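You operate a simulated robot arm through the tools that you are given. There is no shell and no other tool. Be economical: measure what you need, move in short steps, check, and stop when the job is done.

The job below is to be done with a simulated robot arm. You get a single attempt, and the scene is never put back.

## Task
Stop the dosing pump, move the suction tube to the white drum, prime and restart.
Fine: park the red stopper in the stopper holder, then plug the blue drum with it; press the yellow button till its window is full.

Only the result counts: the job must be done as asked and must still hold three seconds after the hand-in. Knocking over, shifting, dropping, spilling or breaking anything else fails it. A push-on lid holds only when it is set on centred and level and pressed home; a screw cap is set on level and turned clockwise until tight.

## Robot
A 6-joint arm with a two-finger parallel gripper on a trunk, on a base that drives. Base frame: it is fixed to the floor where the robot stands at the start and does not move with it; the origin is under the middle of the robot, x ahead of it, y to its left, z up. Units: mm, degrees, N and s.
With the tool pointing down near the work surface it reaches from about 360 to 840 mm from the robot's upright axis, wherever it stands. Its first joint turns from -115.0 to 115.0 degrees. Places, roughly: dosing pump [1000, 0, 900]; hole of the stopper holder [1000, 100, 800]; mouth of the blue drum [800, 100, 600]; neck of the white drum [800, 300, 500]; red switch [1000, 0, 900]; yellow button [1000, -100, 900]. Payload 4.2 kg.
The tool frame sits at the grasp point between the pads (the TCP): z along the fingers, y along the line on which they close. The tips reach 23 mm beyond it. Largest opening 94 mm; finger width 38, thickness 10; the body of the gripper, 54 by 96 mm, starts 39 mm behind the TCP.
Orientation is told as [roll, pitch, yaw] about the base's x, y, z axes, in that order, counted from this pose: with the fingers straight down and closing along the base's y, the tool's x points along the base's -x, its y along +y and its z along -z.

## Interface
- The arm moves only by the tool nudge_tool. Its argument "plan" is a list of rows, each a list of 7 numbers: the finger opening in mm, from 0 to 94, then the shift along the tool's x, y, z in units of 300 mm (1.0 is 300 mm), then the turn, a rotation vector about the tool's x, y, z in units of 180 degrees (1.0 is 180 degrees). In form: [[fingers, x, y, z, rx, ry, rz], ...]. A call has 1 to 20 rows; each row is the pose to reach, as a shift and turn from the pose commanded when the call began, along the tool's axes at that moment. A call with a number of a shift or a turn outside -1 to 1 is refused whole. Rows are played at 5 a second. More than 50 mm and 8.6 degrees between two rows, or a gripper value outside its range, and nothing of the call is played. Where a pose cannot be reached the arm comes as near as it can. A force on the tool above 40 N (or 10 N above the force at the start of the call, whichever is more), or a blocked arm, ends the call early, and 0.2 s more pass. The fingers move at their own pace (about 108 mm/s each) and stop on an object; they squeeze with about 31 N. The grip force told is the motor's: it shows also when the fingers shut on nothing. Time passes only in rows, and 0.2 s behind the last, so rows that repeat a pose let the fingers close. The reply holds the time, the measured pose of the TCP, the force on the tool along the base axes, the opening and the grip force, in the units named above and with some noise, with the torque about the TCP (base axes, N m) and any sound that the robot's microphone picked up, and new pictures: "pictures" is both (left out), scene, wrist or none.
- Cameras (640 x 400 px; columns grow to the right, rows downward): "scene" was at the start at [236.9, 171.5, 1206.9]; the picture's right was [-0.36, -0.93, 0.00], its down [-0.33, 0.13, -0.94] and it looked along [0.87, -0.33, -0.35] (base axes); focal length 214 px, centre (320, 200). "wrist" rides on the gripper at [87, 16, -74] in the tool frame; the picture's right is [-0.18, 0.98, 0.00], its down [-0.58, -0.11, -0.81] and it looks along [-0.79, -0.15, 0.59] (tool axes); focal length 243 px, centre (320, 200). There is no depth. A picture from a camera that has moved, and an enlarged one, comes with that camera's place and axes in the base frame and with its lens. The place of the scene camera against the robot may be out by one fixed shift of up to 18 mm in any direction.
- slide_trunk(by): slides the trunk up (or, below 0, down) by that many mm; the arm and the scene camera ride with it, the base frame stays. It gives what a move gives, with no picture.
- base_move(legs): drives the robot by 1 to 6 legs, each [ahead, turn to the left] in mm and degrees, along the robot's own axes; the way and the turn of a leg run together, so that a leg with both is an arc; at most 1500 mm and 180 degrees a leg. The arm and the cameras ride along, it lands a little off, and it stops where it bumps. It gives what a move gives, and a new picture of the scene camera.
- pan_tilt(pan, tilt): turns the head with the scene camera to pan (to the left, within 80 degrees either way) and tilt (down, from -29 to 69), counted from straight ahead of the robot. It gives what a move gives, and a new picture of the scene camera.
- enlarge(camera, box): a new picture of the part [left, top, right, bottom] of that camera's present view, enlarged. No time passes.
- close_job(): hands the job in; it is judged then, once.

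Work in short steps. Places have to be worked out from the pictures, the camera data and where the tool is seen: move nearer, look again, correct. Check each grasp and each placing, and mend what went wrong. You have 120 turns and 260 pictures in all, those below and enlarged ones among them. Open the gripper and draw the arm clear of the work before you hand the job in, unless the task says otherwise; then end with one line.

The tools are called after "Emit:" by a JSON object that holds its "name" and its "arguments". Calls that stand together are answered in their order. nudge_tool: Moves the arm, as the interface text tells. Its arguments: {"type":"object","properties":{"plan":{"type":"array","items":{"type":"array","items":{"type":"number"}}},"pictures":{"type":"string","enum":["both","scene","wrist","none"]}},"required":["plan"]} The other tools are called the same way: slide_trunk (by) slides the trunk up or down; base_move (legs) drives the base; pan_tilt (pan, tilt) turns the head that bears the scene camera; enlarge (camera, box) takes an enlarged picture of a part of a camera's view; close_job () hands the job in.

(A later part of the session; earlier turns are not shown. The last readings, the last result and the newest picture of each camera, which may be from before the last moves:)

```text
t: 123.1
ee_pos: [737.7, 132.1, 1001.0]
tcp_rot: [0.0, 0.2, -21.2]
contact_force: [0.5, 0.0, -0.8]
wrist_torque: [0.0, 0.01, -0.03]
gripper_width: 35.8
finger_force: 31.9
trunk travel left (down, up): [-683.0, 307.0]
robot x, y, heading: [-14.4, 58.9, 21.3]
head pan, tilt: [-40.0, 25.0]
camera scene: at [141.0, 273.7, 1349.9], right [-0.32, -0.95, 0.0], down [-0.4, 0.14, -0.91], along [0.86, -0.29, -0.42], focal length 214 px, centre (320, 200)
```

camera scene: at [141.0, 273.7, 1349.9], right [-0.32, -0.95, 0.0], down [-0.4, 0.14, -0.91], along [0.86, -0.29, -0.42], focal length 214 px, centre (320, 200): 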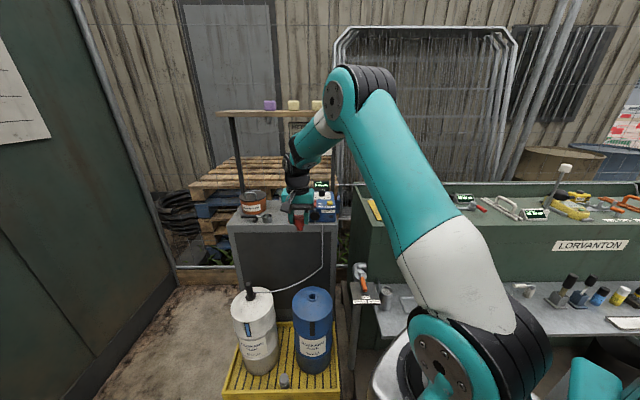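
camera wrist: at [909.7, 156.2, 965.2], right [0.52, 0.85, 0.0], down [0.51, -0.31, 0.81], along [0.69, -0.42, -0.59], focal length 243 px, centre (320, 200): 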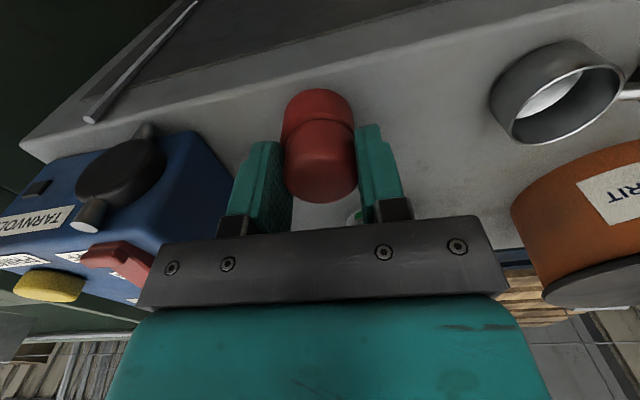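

Next I position over the blue mouth (≈749,90), then lower the trunk 280 mm for an alignment check.

Emit:
{"name": "nudge_tool", "arguments": {"plan": [[28, -0.005, -0.005, 0, 0, 0, 0], [28, -0.02, -0.03, 0, 0, 0, 0], [28, -0.05, -0.07, 0, 0, 0, 0], [28, -0.075, -0.105, 0, 0, 0, 0], [28, -0.085, -0.118, 0, 0, 0, 0]], "pictures": "none"}}

Emit:
{"name": "slide_trunk", "arguments": {"by": -280}}

Emit:
{"name": "nudge_tool", "arguments": {"plan": [[28, 0, 0, 0, 0, 0, 0]], "pictures": "both"}}

Emit:
{"name": "enlarge", "arguments": {"camera": "wrist", "box": [240, 20, 400, 120]}}

Emit:
{"name": "enlarge", "arguments": {"camera": "scene", "box": [240, 160, 368, 240]}}

```text
t: 124.3
ee_pos: [748.8, 90.8, 1000.1]
tcp_rot: [0.1, 0.2, -21.1]
contact_force: [0.1, -1.2, -0.4]
wrist_torque: [-0.01, 0.04, 0.03]
gripper_width: 36.0
finger_force: 31.2
trunk travel left (down, up): [-683.0, 307.0]
robot x, y, heading: [-20.3, 58.3, 21.3]
head pan, tilt: [-40.0, 25.0]
```

```text
t: 127.1
ee_pos: [748.6, 90.7, 720.0]
tcp_rot: [0.0, 0.2, -21.1]
contact_force: [-0.4, -0.3, -0.7]
wrist_torque: [0.0, 0.0, 0.0]
gripper_width: 35.7
finger_force: 31.1
trunk travel left (down, up): [-403.0, 587.0]
robot x, y, heading: [-13.5, 59.2, 21.4]
head pan, tilt: [-40.0, 25.0]
```

```text
t: 127.5
ee_pos: [748.1, 91.2, 719.7]
tcp_rot: [0.0, 0.1, -21.1]
contact_force: [-0.6, 0.2, -0.2]
wrist_torque: [0.0, -0.01, -0.02]
gripper_width: 35.7
finger_force: 31.0
trunk travel left (down, up): [-403.0, 587.0]
robot x, y, heading: [-15.6, 57.0, 21.2]
head pan, tilt: [-40.0, 25.0]
camera scene: at [141.0, 273.7, 1070.0], right [-0.32, -0.95, 0.0], down [-0.4, 0.14, -0.91], along [0.86, -0.29, -0.42], focal length 214 px, centre (320, 200)
camera wrist: at [672.5, 136.0, 793.2], right [0.53, 0.85, 0.0], down [0.5, -0.31, 0.81], along [0.68, -0.42, -0.59], focal length 243 px, centre (320, 200)
```

scene: 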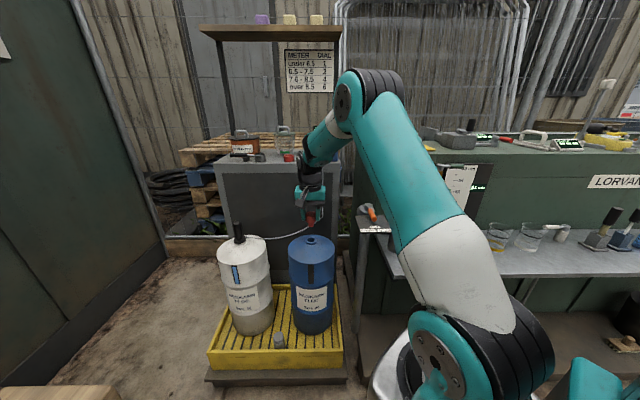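
wrist: 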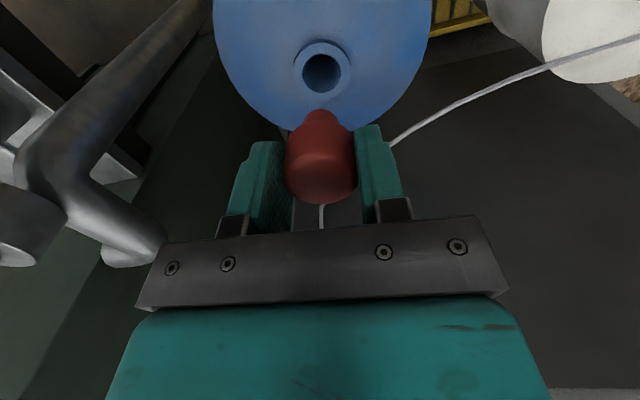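

```text
4.00 times, centred on (320, 70) of wrist
camera zoom: at [672.5, 136.0, 793.2], right [0.53, 0.85, 0.0], down [0.5, -0.31, 0.81], along [0.68, -0.42, -0.59], focal length 970 px, centre (320, 720)
```

zoom: 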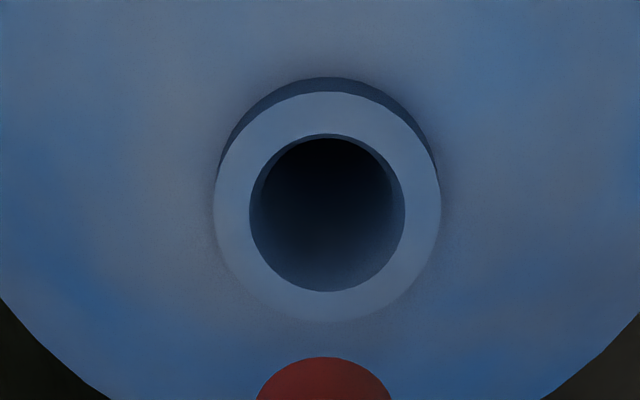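

```text
5.00 times, centred on (304, 200) of scene
camera zoom: at [141.0, 273.7, 1070.0], right [-0.32, -0.95, 0.0], down [-0.4, 0.14, -0.91], along [0.86, -0.29, -0.42], focal length 1072 px, centre (400, 200)
```

zoom: 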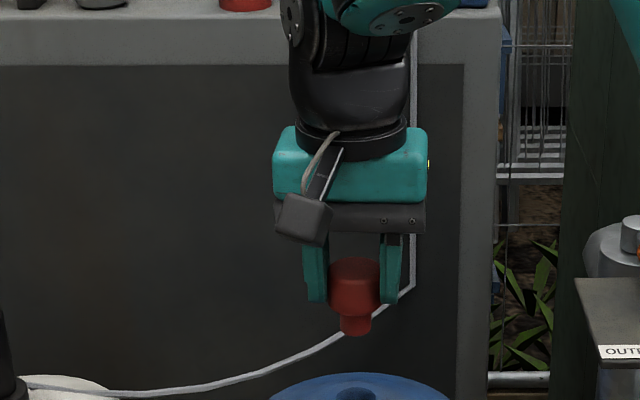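

Triangulation puts the blue mouth at about (754,88,597), so the stopper needs to go ~4.5 mm forward and 1 mm left. I lower it to just above the rim and compare.

Emit:
{"name": "nudge_tool", "arguments": {"plan": [[28, -0.004, 0.001, 0.01, 0, 0, 0], [28, -0.012, 0.003, 0.05, 0, 0, 0], [28, -0.015, 0.0033, 0.11, 0, 0, 0], [28, -0.015, 0.0033, 0.17, 0, 0, 0], [28, -0.015, 0.0033, 0.21, 0, 0, 0], [28, -0.015, 0.0033, 0.225, 0, 0, 0], [28, -0.015, 0.0033, 0.225, 0, 0, 0]], "pictures": "wrist"}}

Emit:
{"name": "enlarge", "arguments": {"camera": "wrist", "box": [272, 60, 368, 120]}}

Emit:
{"name": "enlarge", "arguments": {"camera": "scene", "box": [272, 205, 352, 255]}}

```text
t: 129.1
ee_pos: [754.7, 91.2, 654.2]
tcp_rot: [0.1, -0.2, -21.0]
contact_force: [3.2, 0.8, 27.7]
wrist_torque: [-0.1, -0.35, 0.0]
gripper_width: 36.0
finger_force: 31.2
trunk travel left (down, up): [-403.0, 587.0]
robot x, y, heading: [-16.4, 59.8, 21.1]
head pan, tilt: [-40.0, 25.0]
camera wrist: at [677.7, 135.1, 727.4], right [0.53, 0.85, 0.0], down [0.5, -0.31, 0.81], along [0.69, -0.42, -0.59], focal length 243 px, centre (320, 200)
```

wrist: 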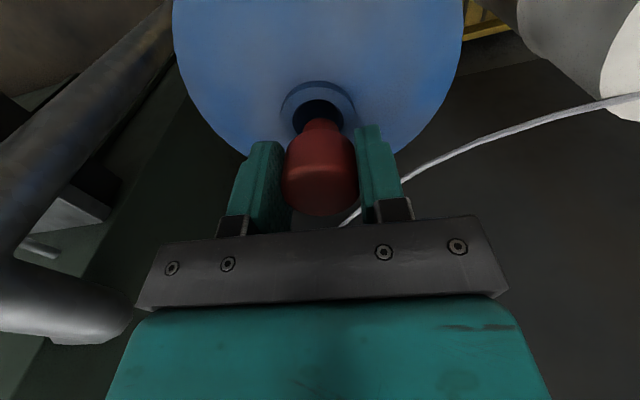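

```text
6.67 times, centred on (320, 90) of wrist
camera zoom: at [677.7, 135.1, 727.4], right [0.53, 0.85, 0.0], down [0.5, -0.31, 0.81], along [0.69, -0.42, -0.59], focal length 1618 px, centre (320, 933)
```

zoom: 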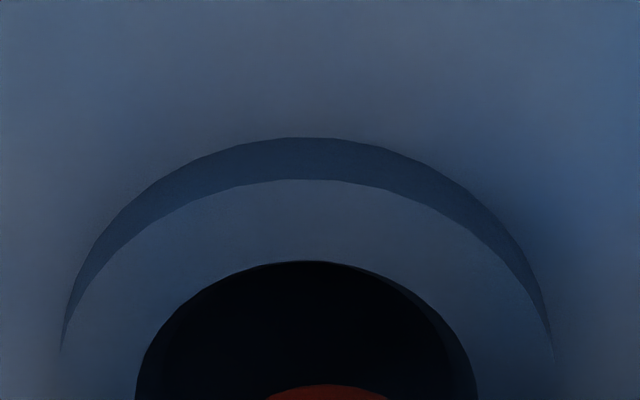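

```text
8.00 times, centred on (312, 230) of scene
camera zoom: at [140.2, 273.7, 1070.2], right [-0.32, -0.95, 0.0], down [-0.4, 0.14, -0.91], along [0.86, -0.29, -0.42], focal length 1716 px, centre (384, -40)
```

zoom: 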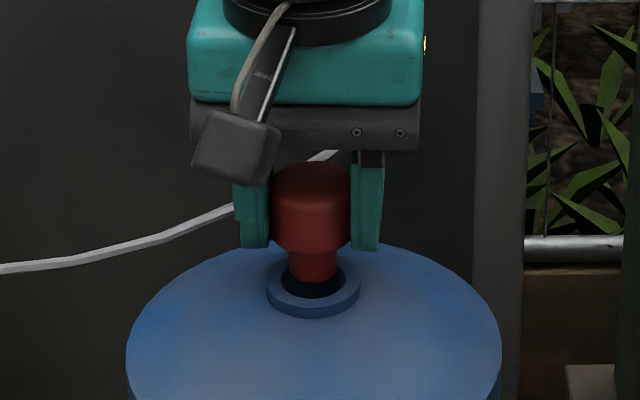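

The plug is resting on the far rim, as the dark gap shows on the robot side. I lift 10 mm, move 8 mm back and 1 mm right, and look again.

Emit:
{"name": "nudge_tool", "arguments": {"plan": [[28, 0, 0, -0.012, 0, 0, 0], [28, 0, 0, -0.033, 0, 0, 0], [28, 0.01, -0.001, -0.033, 0, 0, 0], [28, 0.022, -0.003, -0.033, 0, 0, 0], [28, 0.027, -0.0033, -0.033, 0, 0, 0], [28, 0.027, -0.0033, -0.033, 0, 0, 0]], "pictures": "none"}}

Emit:
{"name": "enlarge", "arguments": {"camera": "wrist", "box": [256, 50, 384, 130]}}

Emit:
{"name": "enlarge", "arguments": {"camera": "scene", "box": [272, 205, 352, 255]}}

```text
t: 130.5
ee_pos: [745.0, 91.6, 662.3]
tcp_rot: [0.0, 0.0, -21.1]
contact_force: [0.3, -0.2, 0.4]
wrist_torque: [0.0, 0.01, 0.02]
gripper_width: 36.0
finger_force: 31.9
trunk travel left (down, up): [-403.0, 587.0]
robot x, y, heading: [-12.8, 56.1, 21.4]
head pan, tilt: [-40.0, 25.0]
```

```text
5.00 times, centred on (320, 90) of wrist
camera zoom: at [669.3, 137.1, 735.5], right [0.53, 0.85, 0.0], down [0.5, -0.31, 0.81], along [0.68, -0.42, -0.59], focal length 1213 px, centre (320, 750)
```

zoom: 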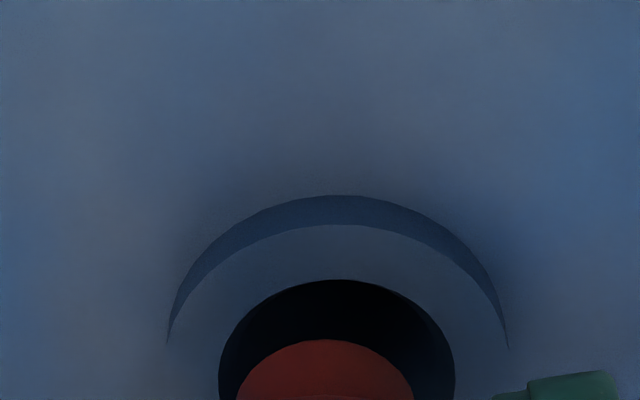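

```text
8.00 times, centred on (312, 230) of scene
camera zoom: at [141.0, 273.7, 1069.9], right [-0.32, -0.95, 0.0], down [-0.4, 0.14, -0.91], along [0.86, -0.29, -0.42], focal length 1716 px, centre (384, -40)
```

zoom: 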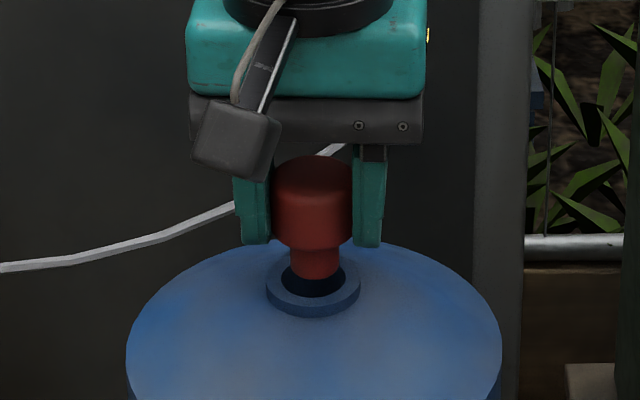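

Now the plug sits almost centred over the hole. I correct 1 mm in x and y and lower it in.

Emit:
{"name": "nudge_tool", "arguments": {"plan": [[28, -0.004, 0.004, 0.005, 0, 0, 0], [28, -0.004, 0.004, 0.015, 0, 0, 0], [28, -0.004, 0.004, 0.027, 0, 0, 0], [28, -0.004, 0.004, 0.038, 0, 0, 0], [28, -0.004, 0.004, 0.05, 0, 0, 0], [28, -0.004, 0.004, 0.06, 0, 0, 0]], "pictures": "none"}}

Emit:
{"name": "enlarge", "arguments": {"camera": "wrist", "box": [256, 50, 384, 130]}}

Emit:
{"name": "enlarge", "arguments": {"camera": "scene", "box": [272, 205, 352, 255]}}

```text
t: 131.9
ee_pos: [747.0, 92.3, 643.9]
tcp_rot: [0.0, 0.1, -21.1]
contact_force: [-0.2, -0.2, 0.3]
wrist_torque: [-0.01, 0.01, -0.03]
gripper_width: 35.8
finger_force: 31.0
trunk travel left (down, up): [-403.0, 587.0]
robot x, y, heading: [-15.5, 58.5, 21.0]
head pan, tilt: [-40.0, 25.0]
```

```text
5.00 times, centred on (320, 90) of wrist
camera zoom: at [670.7, 138.0, 717.6], right [0.53, 0.85, 0.0], down [0.5, -0.31, 0.81], along [0.68, -0.42, -0.59], focal length 1213 px, centre (320, 750)
```

zoom: 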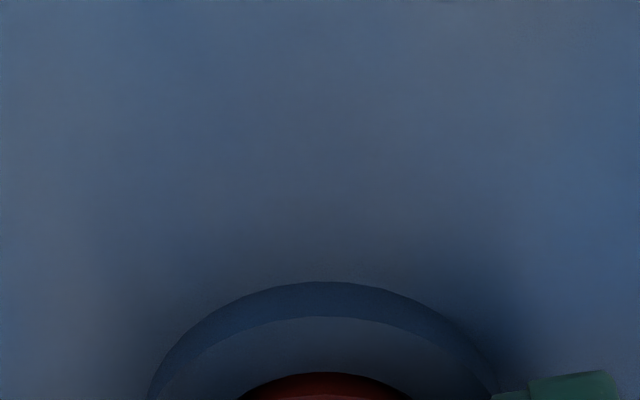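

```text
8.00 times, centred on (312, 230) of scene
camera zoom: at [141.0, 273.7, 1069.9], right [-0.32, -0.95, 0.0], down [-0.4, 0.14, -0.91], along [0.86, -0.29, -0.42], focal length 1716 px, centre (384, -40)
```

zoom: 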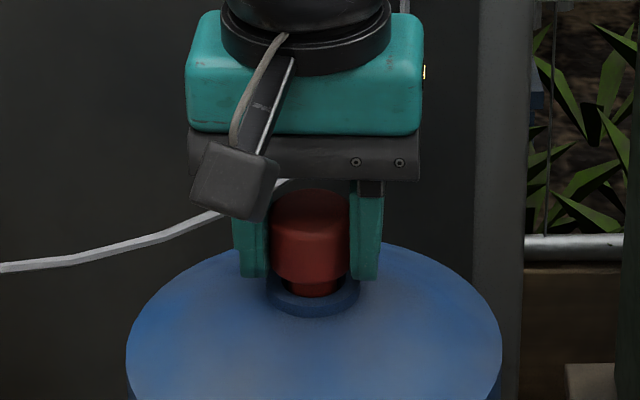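

The plug is entering with no force. I keep lowering until the cap touches the rim.

Emit:
{"name": "nudge_tool", "arguments": {"plan": [[28, 0, 0, 0.008, 0, 0, 0], [28, 0, 0, 0.016, 0, 0, 0], [28, 0, 0, 0.024, 0, 0, 0], [28, 0, 0, 0.032, 0, 0, 0], [28, 0, 0, 0.04, 0, 0, 0], [28, 0, 0, 0.048, 0, 0, 0]], "pictures": "none"}}

Emit:
{"name": "enlarge", "arguments": {"camera": "scene", "box": [272, 205, 352, 255]}}

```text
t: 133.2
ee_pos: [747.4, 93.0, 635.0]
tcp_rot: [0.0, -0.3, -21.1]
contact_force: [-8.9, -0.3, 21.3]
wrist_torque: [-0.35, 0.49, -0.13]
gripper_width: 35.5
finger_force: 31.7
trunk travel left (down, up): [-403.0, 587.0]
robot x, y, heading: [-12.1, 53.8, 21.4]
head pan, tilt: [-40.0, 25.0]
stopped in row 6: the force on the tool passed its limit at 44 N (the readings are from after the stop); the commanded pose is now the measured one
```

```text
8.00 times, centred on (312, 230) of scene
camera zoom: at [140.1, 273.6, 1070.1], right [-0.32, -0.95, 0.0], down [-0.4, 0.14, -0.91], along [0.86, -0.29, -0.42], focal length 1716 px, centre (384, -40)
```

zoom: 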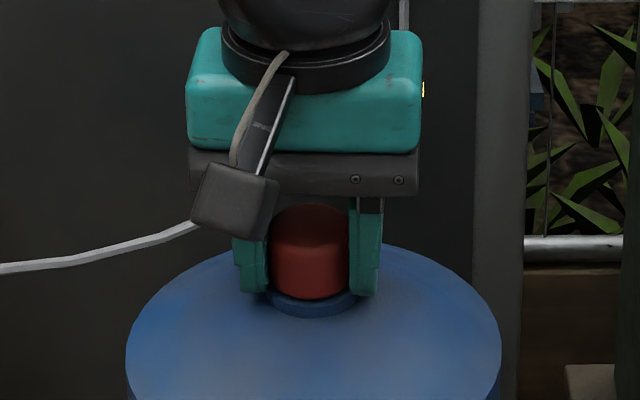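

The cap is at the rim with a 44 N push. I release, rise and inspect.

Emit:
{"name": "nudge_tool", "arguments": {"plan": [[28, 0, 0, -0.008, 0, 0, 0], [45, 0, 0, -0.008, 0, 0, 0], [60, 0, 0, -0.008, 0, 0, 0], [60, 0, 0, -0.008, 0, 0, 0], [60, 0, 0, -0.04, 0, 0, 0], [60, 0, 0, -0.1, 0, 0, 0], [60, 0, 0, -0.17, 0, 0, 0], [60, 0, 0, -0.22, 0, 0, 0], [60, 0, 0, -0.24, 0, 0, 0]], "pictures": "none"}}

Emit:
{"name": "enlarge", "arguments": {"camera": "scene", "box": [272, 205, 352, 255]}}

Emit:
{"name": "enlarge", "arguments": {"camera": "wrist", "box": [240, 20, 400, 120]}}

```text
t: 135.2
ee_pos: [748.0, 93.1, 706.6]
tcp_rot: [0.0, -0.1, -21.1]
contact_force: [0.4, 0.5, 0.1]
wrist_torque: [0.01, 0.02, -0.01]
gripper_width: 60.0
finger_force: 0.0
trunk travel left (down, up): [-403.0, 587.0]
robot x, y, heading: [-11.2, 53.0, 21.5]
head pan, tilt: [-40.0, 25.0]
```

```text
8.00 times, centred on (312, 230) of scene
camera zoom: at [141.0, 273.7, 1069.9], right [-0.32, -0.95, 0.0], down [-0.4, 0.14, -0.91], along [0.86, -0.29, -0.42], focal length 1716 px, centre (384, -40)
```

zoom: 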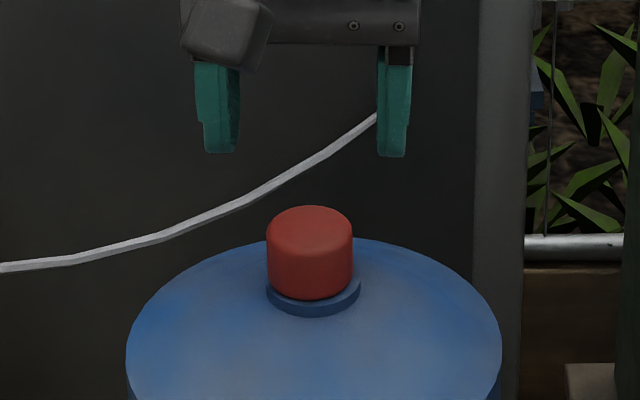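

```text
4.00 times, centred on (320, 70) of wrist
camera zoom: at [670.8, 138.3, 779.8], right [0.53, 0.85, 0.0], down [0.5, -0.31, 0.81], along [0.69, -0.42, -0.59], focal length 970 px, centre (320, 720)
```

zoom: 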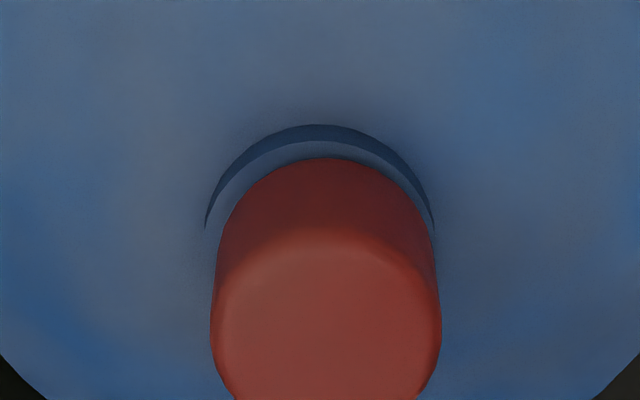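

The stopper sits level on the blue neck. I close the fingers and press on its top to make sure it is home.

Emit:
{"name": "nudge_tool", "arguments": {"plan": [[0, 0, 0, 0.005, 0, 0, 0], [0, 0, 0.003, 0.03, 0, 0, 0], [0, 0, 0.003, 0.07, 0, 0, 0], [0, 0, 0.003, 0.11, 0, 0, 0], [0, 0, 0.003, 0.14, 0, 0, 0], [0, 0, 0.003, 0.155, 0, 0, 0], [0, 0, 0.003, 0.165, 0, 0, 0], [0, 0, 0.003, 0.173, 0, 0, 0], [0, 0, 0.003, 0.181, 0, 0, 0], [0, 0, 0.003, 0.189, 0, 0, 0], [0, 0, 0.003, 0.197, 0, 0, 0]], "pictures": "none"}}

Emit:
{"name": "enlarge", "arguments": {"camera": "scene", "box": [272, 205, 352, 255]}}

```text
t: 136.8
ee_pos: [749.5, 93.4, 663.2]
tcp_rot: [0.3, -0.6, -21.1]
contact_force: [-2.5, -0.7, 18.0]
wrist_torque: [0.04, 0.21, 0.04]
gripper_width: 0.0
finger_force: 31.2
trunk travel left (down, up): [-403.0, 587.0]
robot x, y, heading: [-17.3, 53.0, 21.2]
head pan, tilt: [-40.0, 25.0]
stopped in row 7: the force on the tool passed its limit at 44 N (the readings are from after the stop); the commanded pose is now the measured one
```

```text
8.00 times, centred on (312, 230) of scene
camera zoom: at [140.2, 273.6, 1070.1], right [-0.32, -0.95, 0.0], down [-0.4, 0.14, -0.91], along [0.86, -0.29, -0.42], focal length 1716 px, centre (384, -40)
```

zoom: 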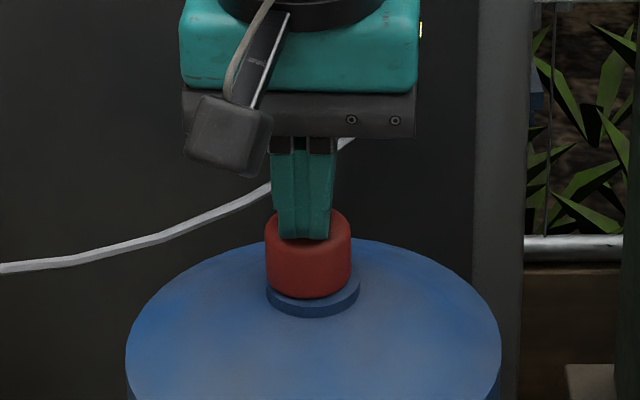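

The stopper took 44 N without moving, so it is home. I lift off, raise the trunk 300 mm and drive ahead 100 mm for the pump.

Emit:
{"name": "nudge_tool", "arguments": {"plan": [[0, 0, 0, -0.01, 0, 0, 0], [0, 0, 0, -0.05, 0.001, 0.002, 0], [0, 0, 0, -0.12, 0.0017, 0.0033, 0], [0, 0, 0, -0.19, 0.0017, 0.0033, 0], [0, 0, 0, -0.21, 0.0017, 0.0033, 0]], "pictures": "none"}}

Emit:
{"name": "slide_trunk", "arguments": {"by": 300}}

Emit:
{"name": "base_move", "arguments": {"legs": [[100, 0]]}}

```text
t: 138.0
ee_pos: [748.3, 93.4, 724.9]
tcp_rot: [-0.1, 0.4, -21.1]
contact_force: [0.3, -0.2, -0.8]
wrist_torque: [0.03, 0.0, 0.0]
gripper_width: 0.1
finger_force: 30.9
trunk travel left (down, up): [-403.0, 587.0]
robot x, y, heading: [-15.8, 57.3, 21.4]
head pan, tilt: [-40.0, 25.0]
```

```text
t: 141.0
ee_pos: [748.3, 94.5, 1024.4]
tcp_rot: [-0.1, 0.4, -21.1]
contact_force: [-0.8, 0.2, 0.3]
wrist_torque: [-0.01, -0.03, 0.0]
gripper_width: 0.0
finger_force: 30.9
trunk travel left (down, up): [-703.0, 287.0]
robot x, y, heading: [-14.1, 57.1, 21.5]
head pan, tilt: [-40.0, 25.0]
```

```text
t: 142.1
ee_pos: [841.3, 129.5, 1024.0]
tcp_rot: [-0.2, 0.4, -21.1]
contact_force: [0.4, 1.2, -0.7]
wrist_torque: [-0.03, -0.04, 0.02]
gripper_width: 0.0
finger_force: 31.0
trunk travel left (down, up): [-703.0, 287.0]
robot x, y, heading: [75.9, 92.6, 21.4]
head pan, tilt: [-40.0, 25.0]
camera scene: at [233.9, 309.8, 1369.9], right [-0.32, -0.95, 0.0], down [-0.4, 0.14, -0.91], along [0.86, -0.29, -0.42], focal length 214 px, centre (320, 200)
```

scene: 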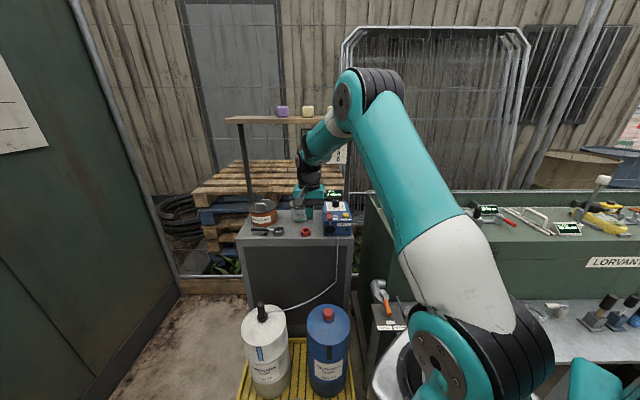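

I turn the tool 90° again and go above the yellow button.

Emit:
{"name": "nudge_tool", "arguments": {"plan": [[0, 0, 0, 0, 0, 0, -0.01], [0, -0.01, -0.01, 0.0, 0, 0, -0.04], [0, -0.04, -0.04, 0.01, 0, 0, -0.085], [0, -0.09, -0.09, 0.02, 0, 0, -0.13], [0, -0.15, -0.14, 0.03, 0, 0, -0.175], [0, -0.21, -0.19, 0.04, 0, 0, -0.22], [0, -0.28, -0.25, 0.05, 0, 0, -0.265], [0, -0.35, -0.31, 0.06, 0, 0, -0.31], [0, -0.42, -0.36, 0.07, 0, 0, -0.355], [0, -0.48, -0.41, 0.08, 0, 0, -0.4], [0, -0.515, -0.435, 0.08, 0, 0, -0.44], [0, -0.53, -0.441, 0.08, 0, 0, -0.48], [0, -0.53, -0.441, 0.08, 0, 0, -0.5], [0, -0.53, -0.441, 0.08, 0, 0, -0.5]], "pictures": "both"}}

Emit:
{"name": "enlarge", "arguments": {"camera": "wrist", "box": [200, 40, 440, 190]}}

Emit:
{"name": "enlarge", "arguments": {"camera": "scene", "box": [296, 180, 376, 240]}}

```text
t: 145.1
ee_pos: [941.3, -49.3, 998.0]
tcp_rot: [0.3, 0.2, 69.0]
contact_force: [-0.4, 0.4, 0.7]
wrist_torque: [-0.02, 0.02, 0.0]
gripper_width: 0.0
finger_force: 31.6
trunk travel left (down, up): [-703.0, 287.0]
robot x, y, heading: [75.3, 94.9, 21.3]
head pan, tilt: [-40.0, 25.0]
camera scene: at [233.9, 309.7, 1369.9], right [-0.32, -0.95, 0.0], down [-0.4, 0.14, -0.91], along [0.86, -0.29, -0.42], focal length 214 px, centre (320, 200)
camera wrist: at [895.1, -126.4, 1073.0], right [-0.85, 0.52, 0.0], down [0.31, 0.5, 0.8], along [0.42, 0.69, -0.59], focal length 243 px, centre (320, 200)
```

scene: 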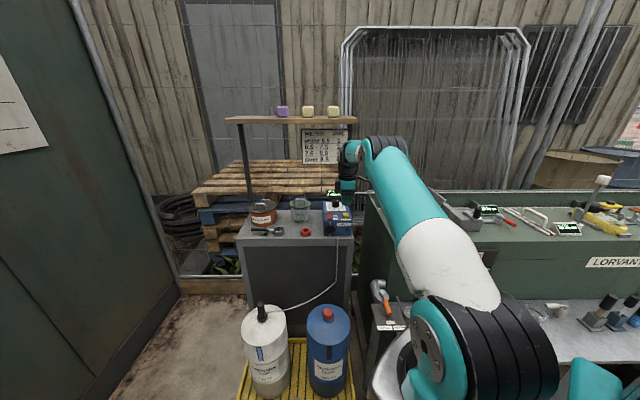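
wrist: 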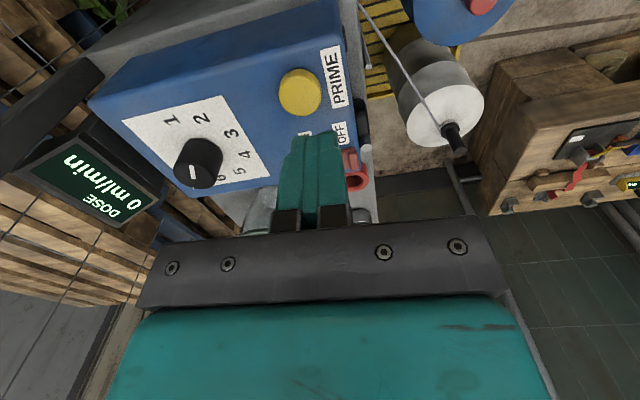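

```text
2.67 times, centred on (320, 115) of wrist
camera zoom: at [895.1, -126.4, 1073.0], right [-0.85, 0.52, 0.0], down [0.31, 0.5, 0.8], along [0.42, 0.69, -0.59], focal length 647 px, centre (320, 427)
```

zoom: 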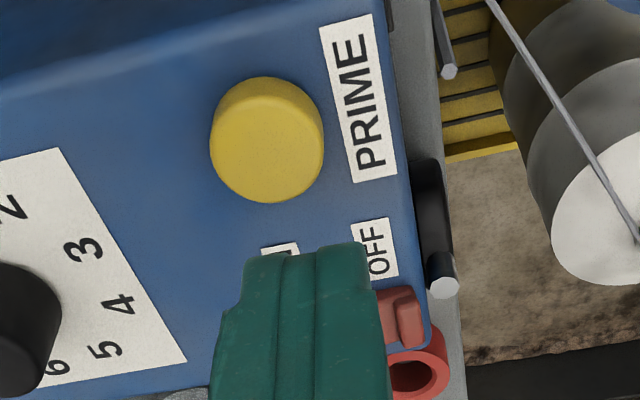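

```text
6.67 times, centred on (336, 210) of scene
camera zoom: at [233.9, 309.7, 1369.9], right [-0.32, -0.95, 0.0], down [-0.4, 0.14, -0.91], along [0.86, -0.29, -0.42], focal length 1430 px, centre (213, 133)
```

zoom: 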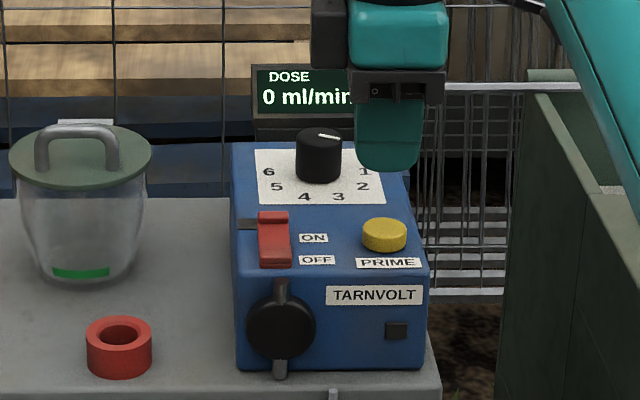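

The button triangulates to (950,−59,922). I move over it and descend to just above.

Emit:
{"name": "nudge_tool", "arguments": {"plan": [[0, 0.004, -0.008, 0, 0, 0, 0], [0, 0.014, -0.028, 0.02, 0, 0, 0], [0, 0.019, -0.038, 0.06, 0, 0, 0], [0, 0.019, -0.038, 0.1, 0, 0, 0], [0, 0.019, -0.038, 0.13, 0, 0, 0], [0, 0.019, -0.038, 0.147, 0, 0, 0], [0, 0.019, -0.038, 0.147, 0, 0, 0]], "pictures": "both"}}

Emit:
{"name": "enlarge", "arguments": {"camera": "scene", "box": [296, 180, 376, 240]}}

```text
t: 146.7
ee_pos: [949.8, -59.8, 955.9]
tcp_rot: [0.3, 0.2, 68.8]
contact_force: [-0.3, 0.2, -0.1]
wrist_torque: [-0.01, 0.03, -0.01]
gripper_width: 0.2
finger_force: 31.0
trunk travel left (down, up): [-703.0, 287.0]
robot x, y, heading: [79.5, 91.5, 21.2]
head pan, tilt: [-40.0, 25.0]
camera scene: at [233.8, 309.7, 1369.9], right [-0.32, -0.95, 0.0], down [-0.4, 0.14, -0.91], along [0.86, -0.29, -0.42], focal length 214 px, centre (320, 200)
camera wrist: at [903.2, -136.0, 1029.2], right [-0.85, 0.53, 0.0], down [0.32, 0.5, 0.8], along [0.42, 0.69, -0.59], focal length 243 px, centre (320, 200)
```

scene: 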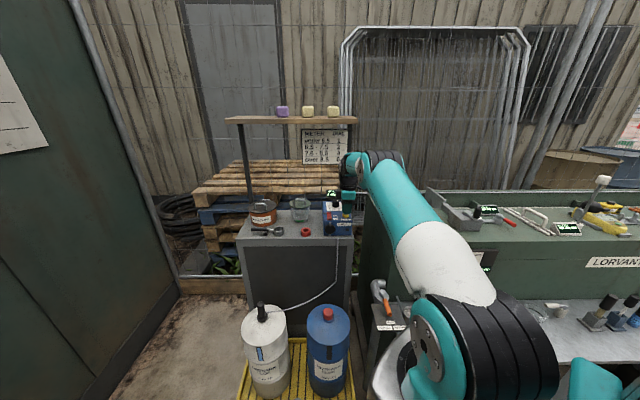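
wrist: 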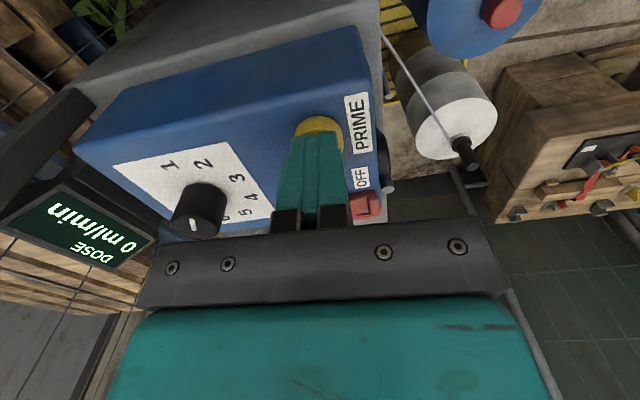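

```text
6.67 times, centred on (336, 210) of scene
camera zoom: at [233.8, 309.7, 1369.9], right [-0.32, -0.95, 0.0], down [-0.4, 0.14, -0.91], along [0.86, -0.29, -0.42], focal length 1430 px, centre (213, 133)
```

zoom: 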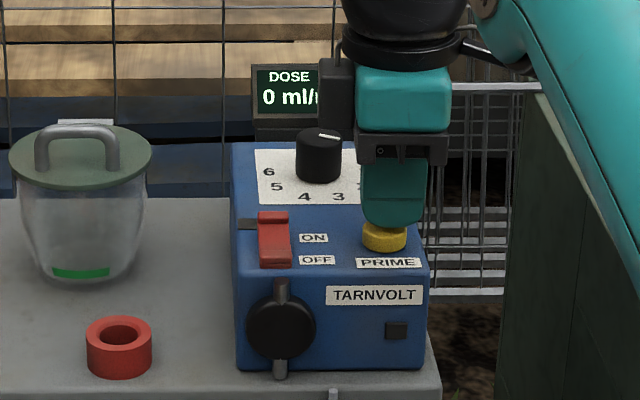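

The tip is right over the button. I press gradually and hold briefly, watching for sounds and the window.

Emit:
{"name": "nudge_tool", "arguments": {"plan": [[0, 0, 0.005, 0.01, 0, 0, 0], [0, 0, 0.008, 0.018, 0, 0, 0], [0, 0, 0.008, 0.024, 0, 0, 0], [0, 0, 0.008, 0.03, 0, 0, 0], [0, 0, 0.008, 0.035, 0, 0, 0]], "pictures": "none"}}

Emit:
{"name": "enlarge", "arguments": {"camera": "scene", "box": [296, 180, 376, 240]}}

```text
t: 147.9
ee_pos: [947.6, -58.5, 944.6]
tcp_rot: [0.2, 0.1, 68.9]
contact_force: [0.2, -0.5, 3.1]
wrist_torque: [0.05, -0.04, -0.02]
gripper_width: 0.0
finger_force: 31.2
trunk travel left (down, up): [-703.0, 287.0]
robot x, y, heading: [75.2, 94.8, 21.3]
head pan, tilt: [-40.0, 25.0]
heard: click
```

```text
6.67 times, centred on (336, 210) of scene
camera zoom: at [233.8, 309.8, 1370.0], right [-0.32, -0.95, 0.0], down [-0.4, 0.14, -0.91], along [0.86, -0.29, -0.42], focal length 1430 px, centre (213, 133)
```

zoom: 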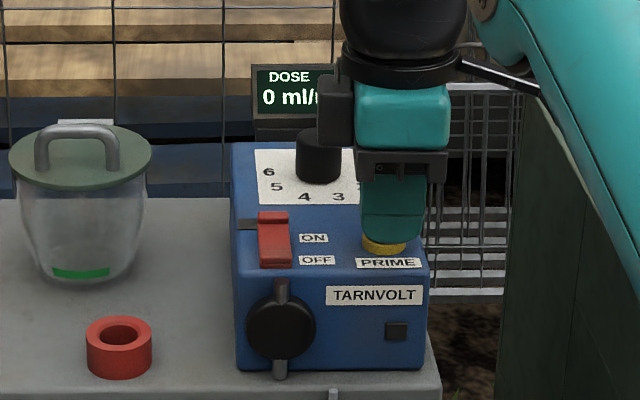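

A click was heard at light force, so the button is pressed. I hold it and look at the pump again.

Emit:
{"name": "nudge_tool", "arguments": {"plan": [[0, 0, 0, 0, 0, 0, 0], [0, 0, 0, 0.003, 0, 0, 0], [0, 0, 0, 0.003, 0, 0, 0], [0, 0, 0, 0.003, 0, 0, 0], [0, 0, 0, 0.003, 0, 0, 0], [0, 0, 0, 0.003, 0, 0, 0], [0, 0, 0, 0.003, 0, 0, 0], [0, 0, 0, 0.003, 0, 0, 0]], "pictures": "wrist"}}

Emit:
{"name": "enlarge", "arguments": {"camera": "scene", "box": [312, 192, 360, 240]}}

```text
t: 149.7
ee_pos: [948.3, -58.4, 944.2]
tcp_rot: [0.3, 0.3, 68.9]
contact_force: [1.8, -1.2, 3.6]
wrist_torque: [0.02, -0.06, -0.01]
gripper_width: 0.0
finger_force: 31.2
trunk travel left (down, up): [-703.0, 287.0]
robot x, y, heading: [80.7, 96.1, 21.4]
head pan, tilt: [-40.0, 25.0]
camera wrist: at [900.9, -135.0, 1017.8], right [-0.85, 0.53, 0.0], down [0.32, 0.5, 0.8], along [0.42, 0.69, -0.59], focal length 243 px, centre (320, 200)
```

wrist: 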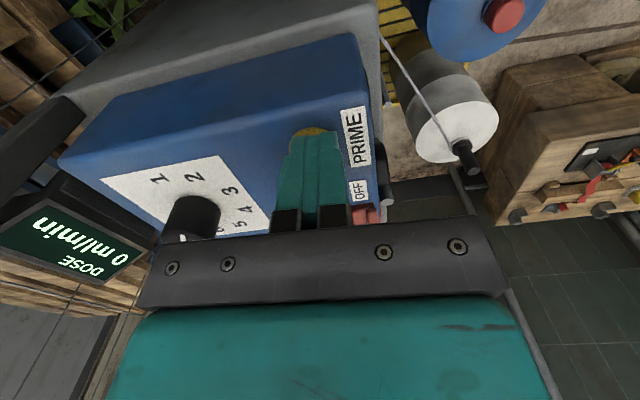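

```text
8.33 times, centred on (336, 216) of scene
camera zoom: at [233.8, 309.7, 1370.0], right [-0.32, -0.95, 0.0], down [-0.4, 0.14, -0.91], along [0.86, -0.29, -0.42], focal length 1787 px, centre (187, 67)
```

zoom: 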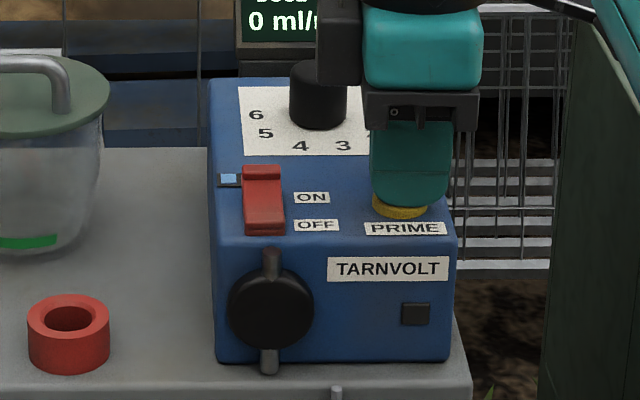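

The strip beside the switch is the window and it is filling with light blue. I keep holding, and check the dial near the gripper in the wrist view.

Emit:
{"name": "enlarge", "arguments": {"camera": "wrist", "box": [100, 120, 340, 270]}}

Emit:
{"name": "nudge_tool", "arguments": {"plan": [[0, 0, 0, 0, 0, 0, 0], [0, 0, 0, 0, 0, 0, 0], [0, 0, 0, 0, 0, 0, 0], [0, 0, 0, 0, 0, 0, 0], [0, 0, 0, 0, 0, 0, 0]], "pictures": "none"}}

Emit:
{"name": "enlarge", "arguments": {"camera": "scene", "box": [312, 192, 360, 240]}}

```text
2.67 times, centred on (220, 195) of wrist
camera zoom: at [900.9, -135.0, 1017.8], right [-0.85, 0.53, 0.0], down [0.32, 0.5, 0.8], along [0.42, 0.69, -0.59], focal length 647 px, centre (587, 213)
```

zoom: 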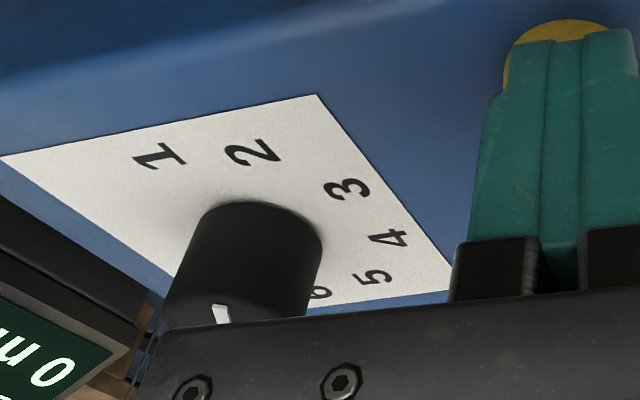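

```text
t: 150.9
ee_pos: [947.4, -57.9, 943.1]
tcp_rot: [0.3, 0.1, 68.9]
contact_force: [1.2, -1.0, 2.3]
wrist_torque: [0.0, -0.01, -0.02]
gripper_width: 0.0
finger_force: 30.9
trunk travel left (down, up): [-703.0, 287.0]
robot x, y, heading: [81.8, 93.3, 21.2]
head pan, tilt: [-40.0, 25.0]
```

```text
8.33 times, centred on (336, 216) of scene
camera zoom: at [233.7, 309.7, 1370.0], right [-0.32, -0.95, 0.0], down [-0.4, 0.14, -0.91], along [0.86, -0.29, -0.42], focal length 1787 px, centre (187, 67)
```

zoom: 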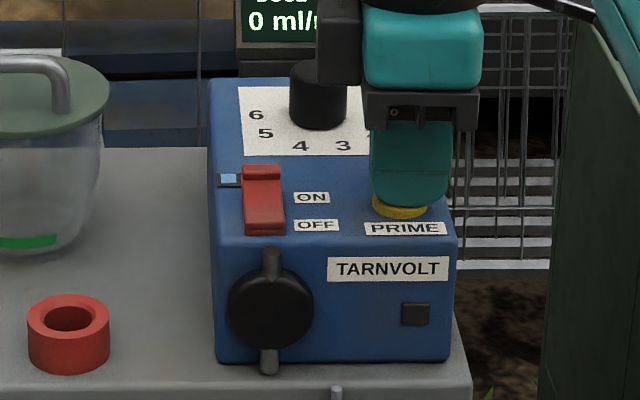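

The dial is untouched, since its white mark is still on the far side. I zoom in on the window to judge how full it is while continuing to hold.

Emit:
{"name": "enlarge", "arguments": {"camera": "scene", "box": [324, 205, 340, 215]}}

Emit:
{"name": "nudge_tool", "arguments": {"plan": [[0, 0, 0, 0, 0, 0, 0], [0, 0, 0, 0, 0, 0, 0], [0, 0, 0, 0, 0, 0, 0], [0, 0, 0, 0, 0, 0, 0], [0, 0, 0, 0, 0, 0, 0]], "pictures": "none"}}

Emit:
{"name": "enlarge", "arguments": {"camera": "scene", "box": [324, 205, 340, 215]}}

```text
16.00 times, centred on (332, 210) of scene
camera zoom: at [233.7, 309.7, 1370.0], right [-0.32, -0.95, 0.0], down [-0.4, 0.14, -0.91], along [0.86, -0.29, -0.42], focal length 3432 px, centre (128, 40)
```

zoom: 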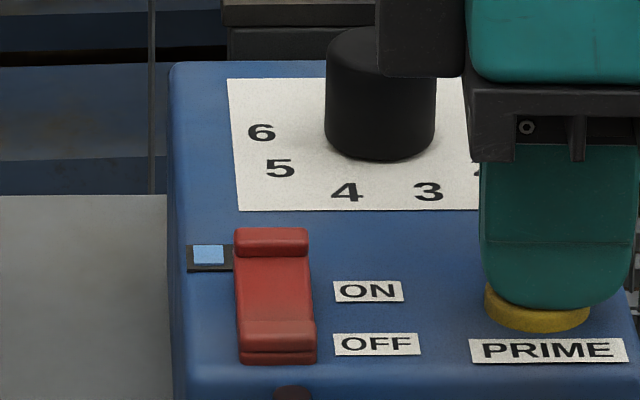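

```text
t: 152.1
ee_pos: [947.4, -59.3, 944.2]
tcp_rot: [0.4, 0.2, 68.9]
contact_force: [-0.9, -0.6, 4.2]
wrist_torque: [0.0, -0.04, -0.02]
gripper_width: 0.0
finger_force: 30.5
trunk travel left (down, up): [-703.0, 287.0]
robot x, y, heading: [82.5, 92.2, 21.6]
head pan, tilt: [-40.0, 25.0]
```

```text
16.00 times, centred on (332, 210) of scene
camera zoom: at [233.7, 309.7, 1370.0], right [-0.32, -0.95, 0.0], down [-0.4, 0.14, -0.91], along [0.86, -0.29, -0.42], focal length 3432 px, centre (128, 40)
```

zoom: 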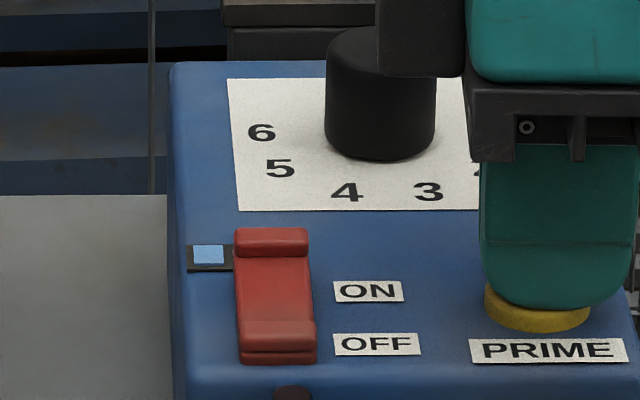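

The bar has stopped changing, so it may be full, with part hidden behind the rocker. I hold four more seconds, then lift off and look straight at it with the wrist camera.

Emit:
{"name": "nudge_tool", "arguments": {"plan": [[0, 0, 0, 0.002, 0, 0, 0], [0, 0, 0, 0.004, 0, 0, 0], [0, 0, 0, 0.004, 0, 0, 0], [0, 0, 0, 0.004, 0, 0, 0], [0, 0, 0, 0.004, 0, 0, 0], [0, 0, 0, 0.004, 0, 0, 0], [0, 0, 0, 0.004, 0, 0, 0], [0, 0, 0, 0.004, 0, 0, 0], [0, 0, 0, 0.004, 0, 0, 0], [0, 0, 0, 0.004, 0, 0, 0], [0, 0, 0, 0.004, 0, 0, 0], [0, 0, 0, 0.004, 0, 0, 0], [0, 0, 0, 0.004, 0, 0, 0], [0, 0, 0, 0.004, 0, 0, 0], [0, 0, 0, 0.004, 0, 0, 0], [0, 0, 0, 0.004, 0, 0, 0], [0, 0, 0, 0.004, 0, 0, 0], [0, 0, 0, 0.004, 0, 0, 0], [0, 0, 0, 0.004, 0, 0, 0], [0, 0, 0, 0.004, 0, 0, 0]], "pictures": "none"}}

Emit:
{"name": "enlarge", "arguments": {"camera": "scene", "box": [324, 205, 340, 215]}}

Emit:
{"name": "nudge_tool", "arguments": {"plan": [[0, 0, 0, -0.01, 0, 0, 0], [0, 0, 0, -0.04, 0, 0, 0], [0, 0, 0, -0.1, 0, 0, 0], [0, 0, 0, -0.15, 0, 0, 0], [0, 0, 0, -0.17, 0, 0, 0]], "pictures": "wrist"}}

Emit:
{"name": "enlarge", "arguments": {"camera": "scene", "box": [318, 200, 350, 220]}}

```text
t: 156.3
ee_pos: [947.8, -59.4, 942.8]
tcp_rot: [0.4, 0.2, 68.9]
contact_force: [1.0, 1.5, 4.6]
wrist_torque: [0.03, -0.07, -0.01]
gripper_width: 0.1
finger_force: 31.0
trunk travel left (down, up): [-703.0, 287.0]
robot x, y, heading: [76.9, 92.5, 21.0]
head pan, tilt: [-40.0, 25.0]
```

```text
16.00 times, centred on (332, 210) of scene
camera zoom: at [233.7, 309.8, 1370.0], right [-0.32, -0.95, 0.0], down [-0.4, 0.14, -0.91], along [0.86, -0.29, -0.42], focal length 3432 px, centre (128, 40)
```

zoom: 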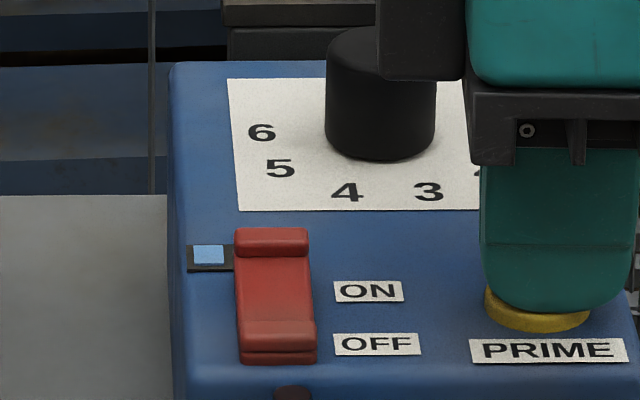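

```text
t: 157.5
ee_pos: [948.7, -58.8, 992.2]
tcp_rot: [0.3, 0.3, 68.9]
contact_force: [0.2, -0.5, -0.2]
wrist_torque: [-0.02, -0.01, -0.01]
gripper_width: 0.1
finger_force: 31.2
trunk travel left (down, up): [-703.0, 287.0]
robot x, y, heading: [76.2, 93.7, 21.3]
head pan, tilt: [-40.0, 25.0]
camera wrist: at [901.5, -135.5, 1068.0], right [-0.85, 0.53, 0.0], down [0.32, 0.5, 0.8], along [0.42, 0.69, -0.59], focal length 243 px, centre (320, 200)
```

wrist: 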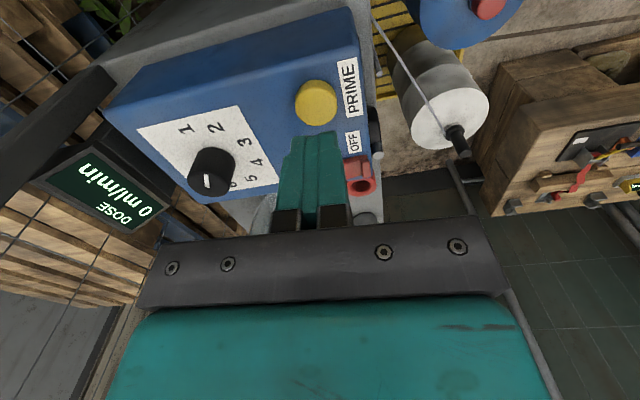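

```text
16.00 times, centred on (334, 210) of scene
camera zoom: at [233.9, 309.7, 1369.9], right [-0.32, -0.95, 0.0], down [-0.4, 0.14, -0.91], along [0.86, -0.29, -0.42], focal length 3432 px, centre (96, 40)
```

zoom: 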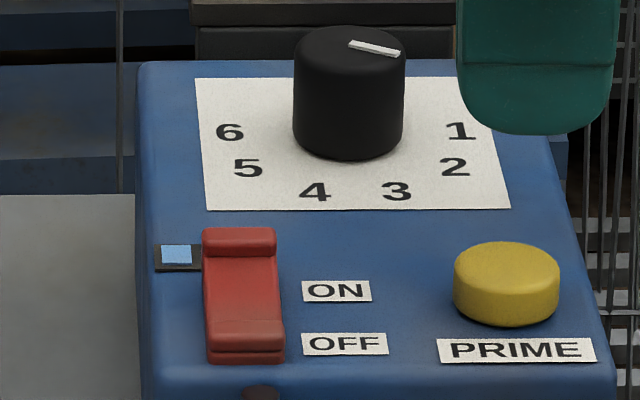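

The dial is unmoved. I move over toward the rocker to view the window from above before restarting.

Emit:
{"name": "nudge_tool", "arguments": {"plan": [[0, -0.01, 0, 0, 0, 0, 0], [0, -0.05, 0, 0, 0, 0, 0], [0, -0.12, -0.003, 0, 0, 0, 0], [0, -0.19, -0.006, 0, 0, 0, 0], [0, -0.235, -0.008, 0, 0, 0, 0], [0, -0.242, -0.008, 0, 0, 0, 0]], "pictures": "wrist"}}

Emit:
{"name": "enlarge", "arguments": {"camera": "wrist", "box": [240, 50, 400, 150]}}

```text
t: 158.9
ee_pos: [976.5, 7.6, 993.2]
tcp_rot: [0.3, 0.2, 68.8]
contact_force: [0.1, 0.6, 0.5]
wrist_torque: [0.01, 0.01, -0.04]
gripper_width: 0.1
finger_force: 30.7
trunk travel left (down, up): [-703.0, 287.0]
robot x, y, heading: [77.4, 95.3, 21.2]
head pan, tilt: [-40.0, 25.0]
camera wrist: at [930.0, -68.5, 1067.4], right [-0.85, 0.53, 0.0], down [0.32, 0.5, 0.8], along [0.42, 0.69, -0.59], focal length 243 px, centre (320, 200)
```

wrist: 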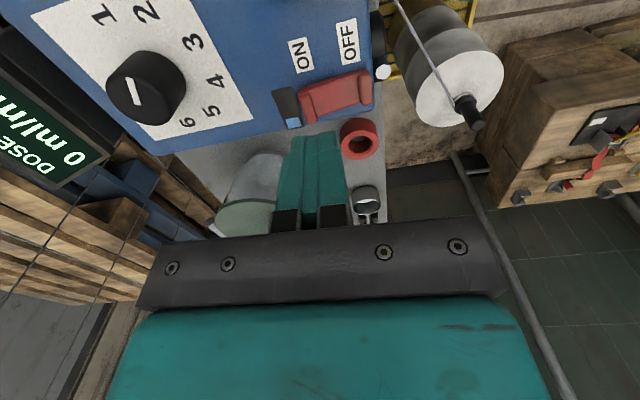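

```text
4.00 times, centred on (320, 100) of wrist
camera zoom: at [930.0, -68.5, 1067.4], right [-0.85, 0.53, 0.0], down [0.32, 0.5, 0.8], along [0.42, 0.69, -0.59], focal length 970 px, centre (320, 600)
```

zoom: 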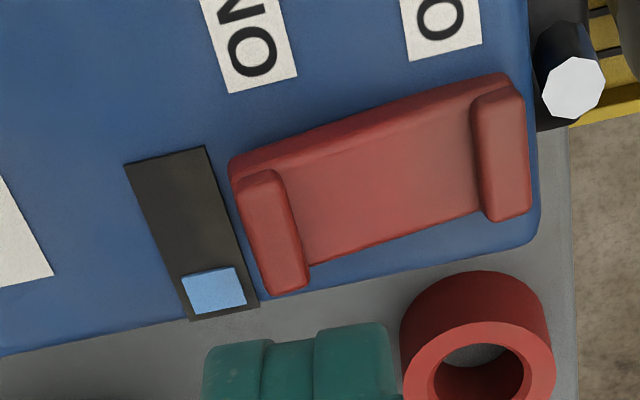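

The window is only about a quarter full, so each press probably adds one stroke. I go back and pump the button: press once more first and check the level.

Emit:
{"name": "nudge_tool", "arguments": {"plan": [[0, 0.01, 0, 0, 0, 0, 0], [0, 0.05, 0.002, 0, 0, 0, 0], [0, 0.12, 0.005, 0, 0, 0, 0], [0, 0.19, 0.008, 0.02, 0, 0, 0], [0, 0.235, 0.011, 0.06, 0, 0, 0], [0, 0.24, 0.011, 0.1, 0, 0, 0], [0, 0.24, 0.011, 0.125, 0, 0, 0], [0, 0.24, 0.011, 0.145, 0, 0, 0], [0, 0.24, 0.011, 0.158, 0, 0, 0], [0, 0.24, 0.011, 0.167, 0, 0, 0], [0, 0.24, 0.011, 0.167, 0, 0, 0], [0, 0.24, 0.011, 0.15, 0, 0, 0], [0, 0.24, 0.011, 0.12, 0, 0, 0], [0, 0.24, 0.011, 0.12, 0, 0, 0], [0, 0.24, 0.011, 0.145, 0, 0, 0], [0, 0.24, 0.011, 0.158, 0, 0, 0], [0, 0.24, 0.011, 0.167, 0, 0, 0], [0, 0.24, 0.011, 0.167, 0, 0, 0], [0, 0.24, 0.011, 0.15, 0, 0, 0], [0, 0.24, 0.011, 0.12, 0, 0, 0]], "pictures": "none"}}

Emit:
{"name": "enlarge", "arguments": {"camera": "scene", "box": [318, 200, 350, 220]}}

```text
t: 163.1
ee_pos: [947.0, -59.0, 958.3]
tcp_rot: [0.2, 0.2, 68.9]
contact_force: [0.2, 0.3, 0.5]
wrist_torque: [-0.02, -0.03, -0.01]
gripper_width: 0.0
finger_force: 31.2
trunk travel left (down, up): [-703.0, 287.0]
robot x, y, heading: [77.7, 88.0, 21.2]
head pan, tilt: [-40.0, 25.0]
heard: click, click
```

```text
16.00 times, centred on (334, 210) of scene
camera zoom: at [234.0, 309.7, 1369.9], right [-0.32, -0.95, 0.0], down [-0.4, 0.14, -0.91], along [0.86, -0.29, -0.42], focal length 3432 px, centre (96, 40)
```

zoom: 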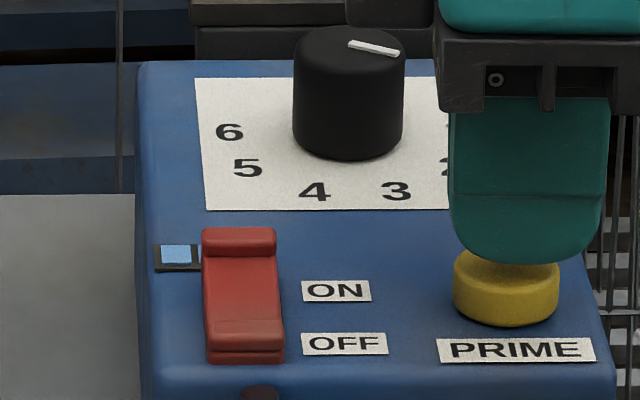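

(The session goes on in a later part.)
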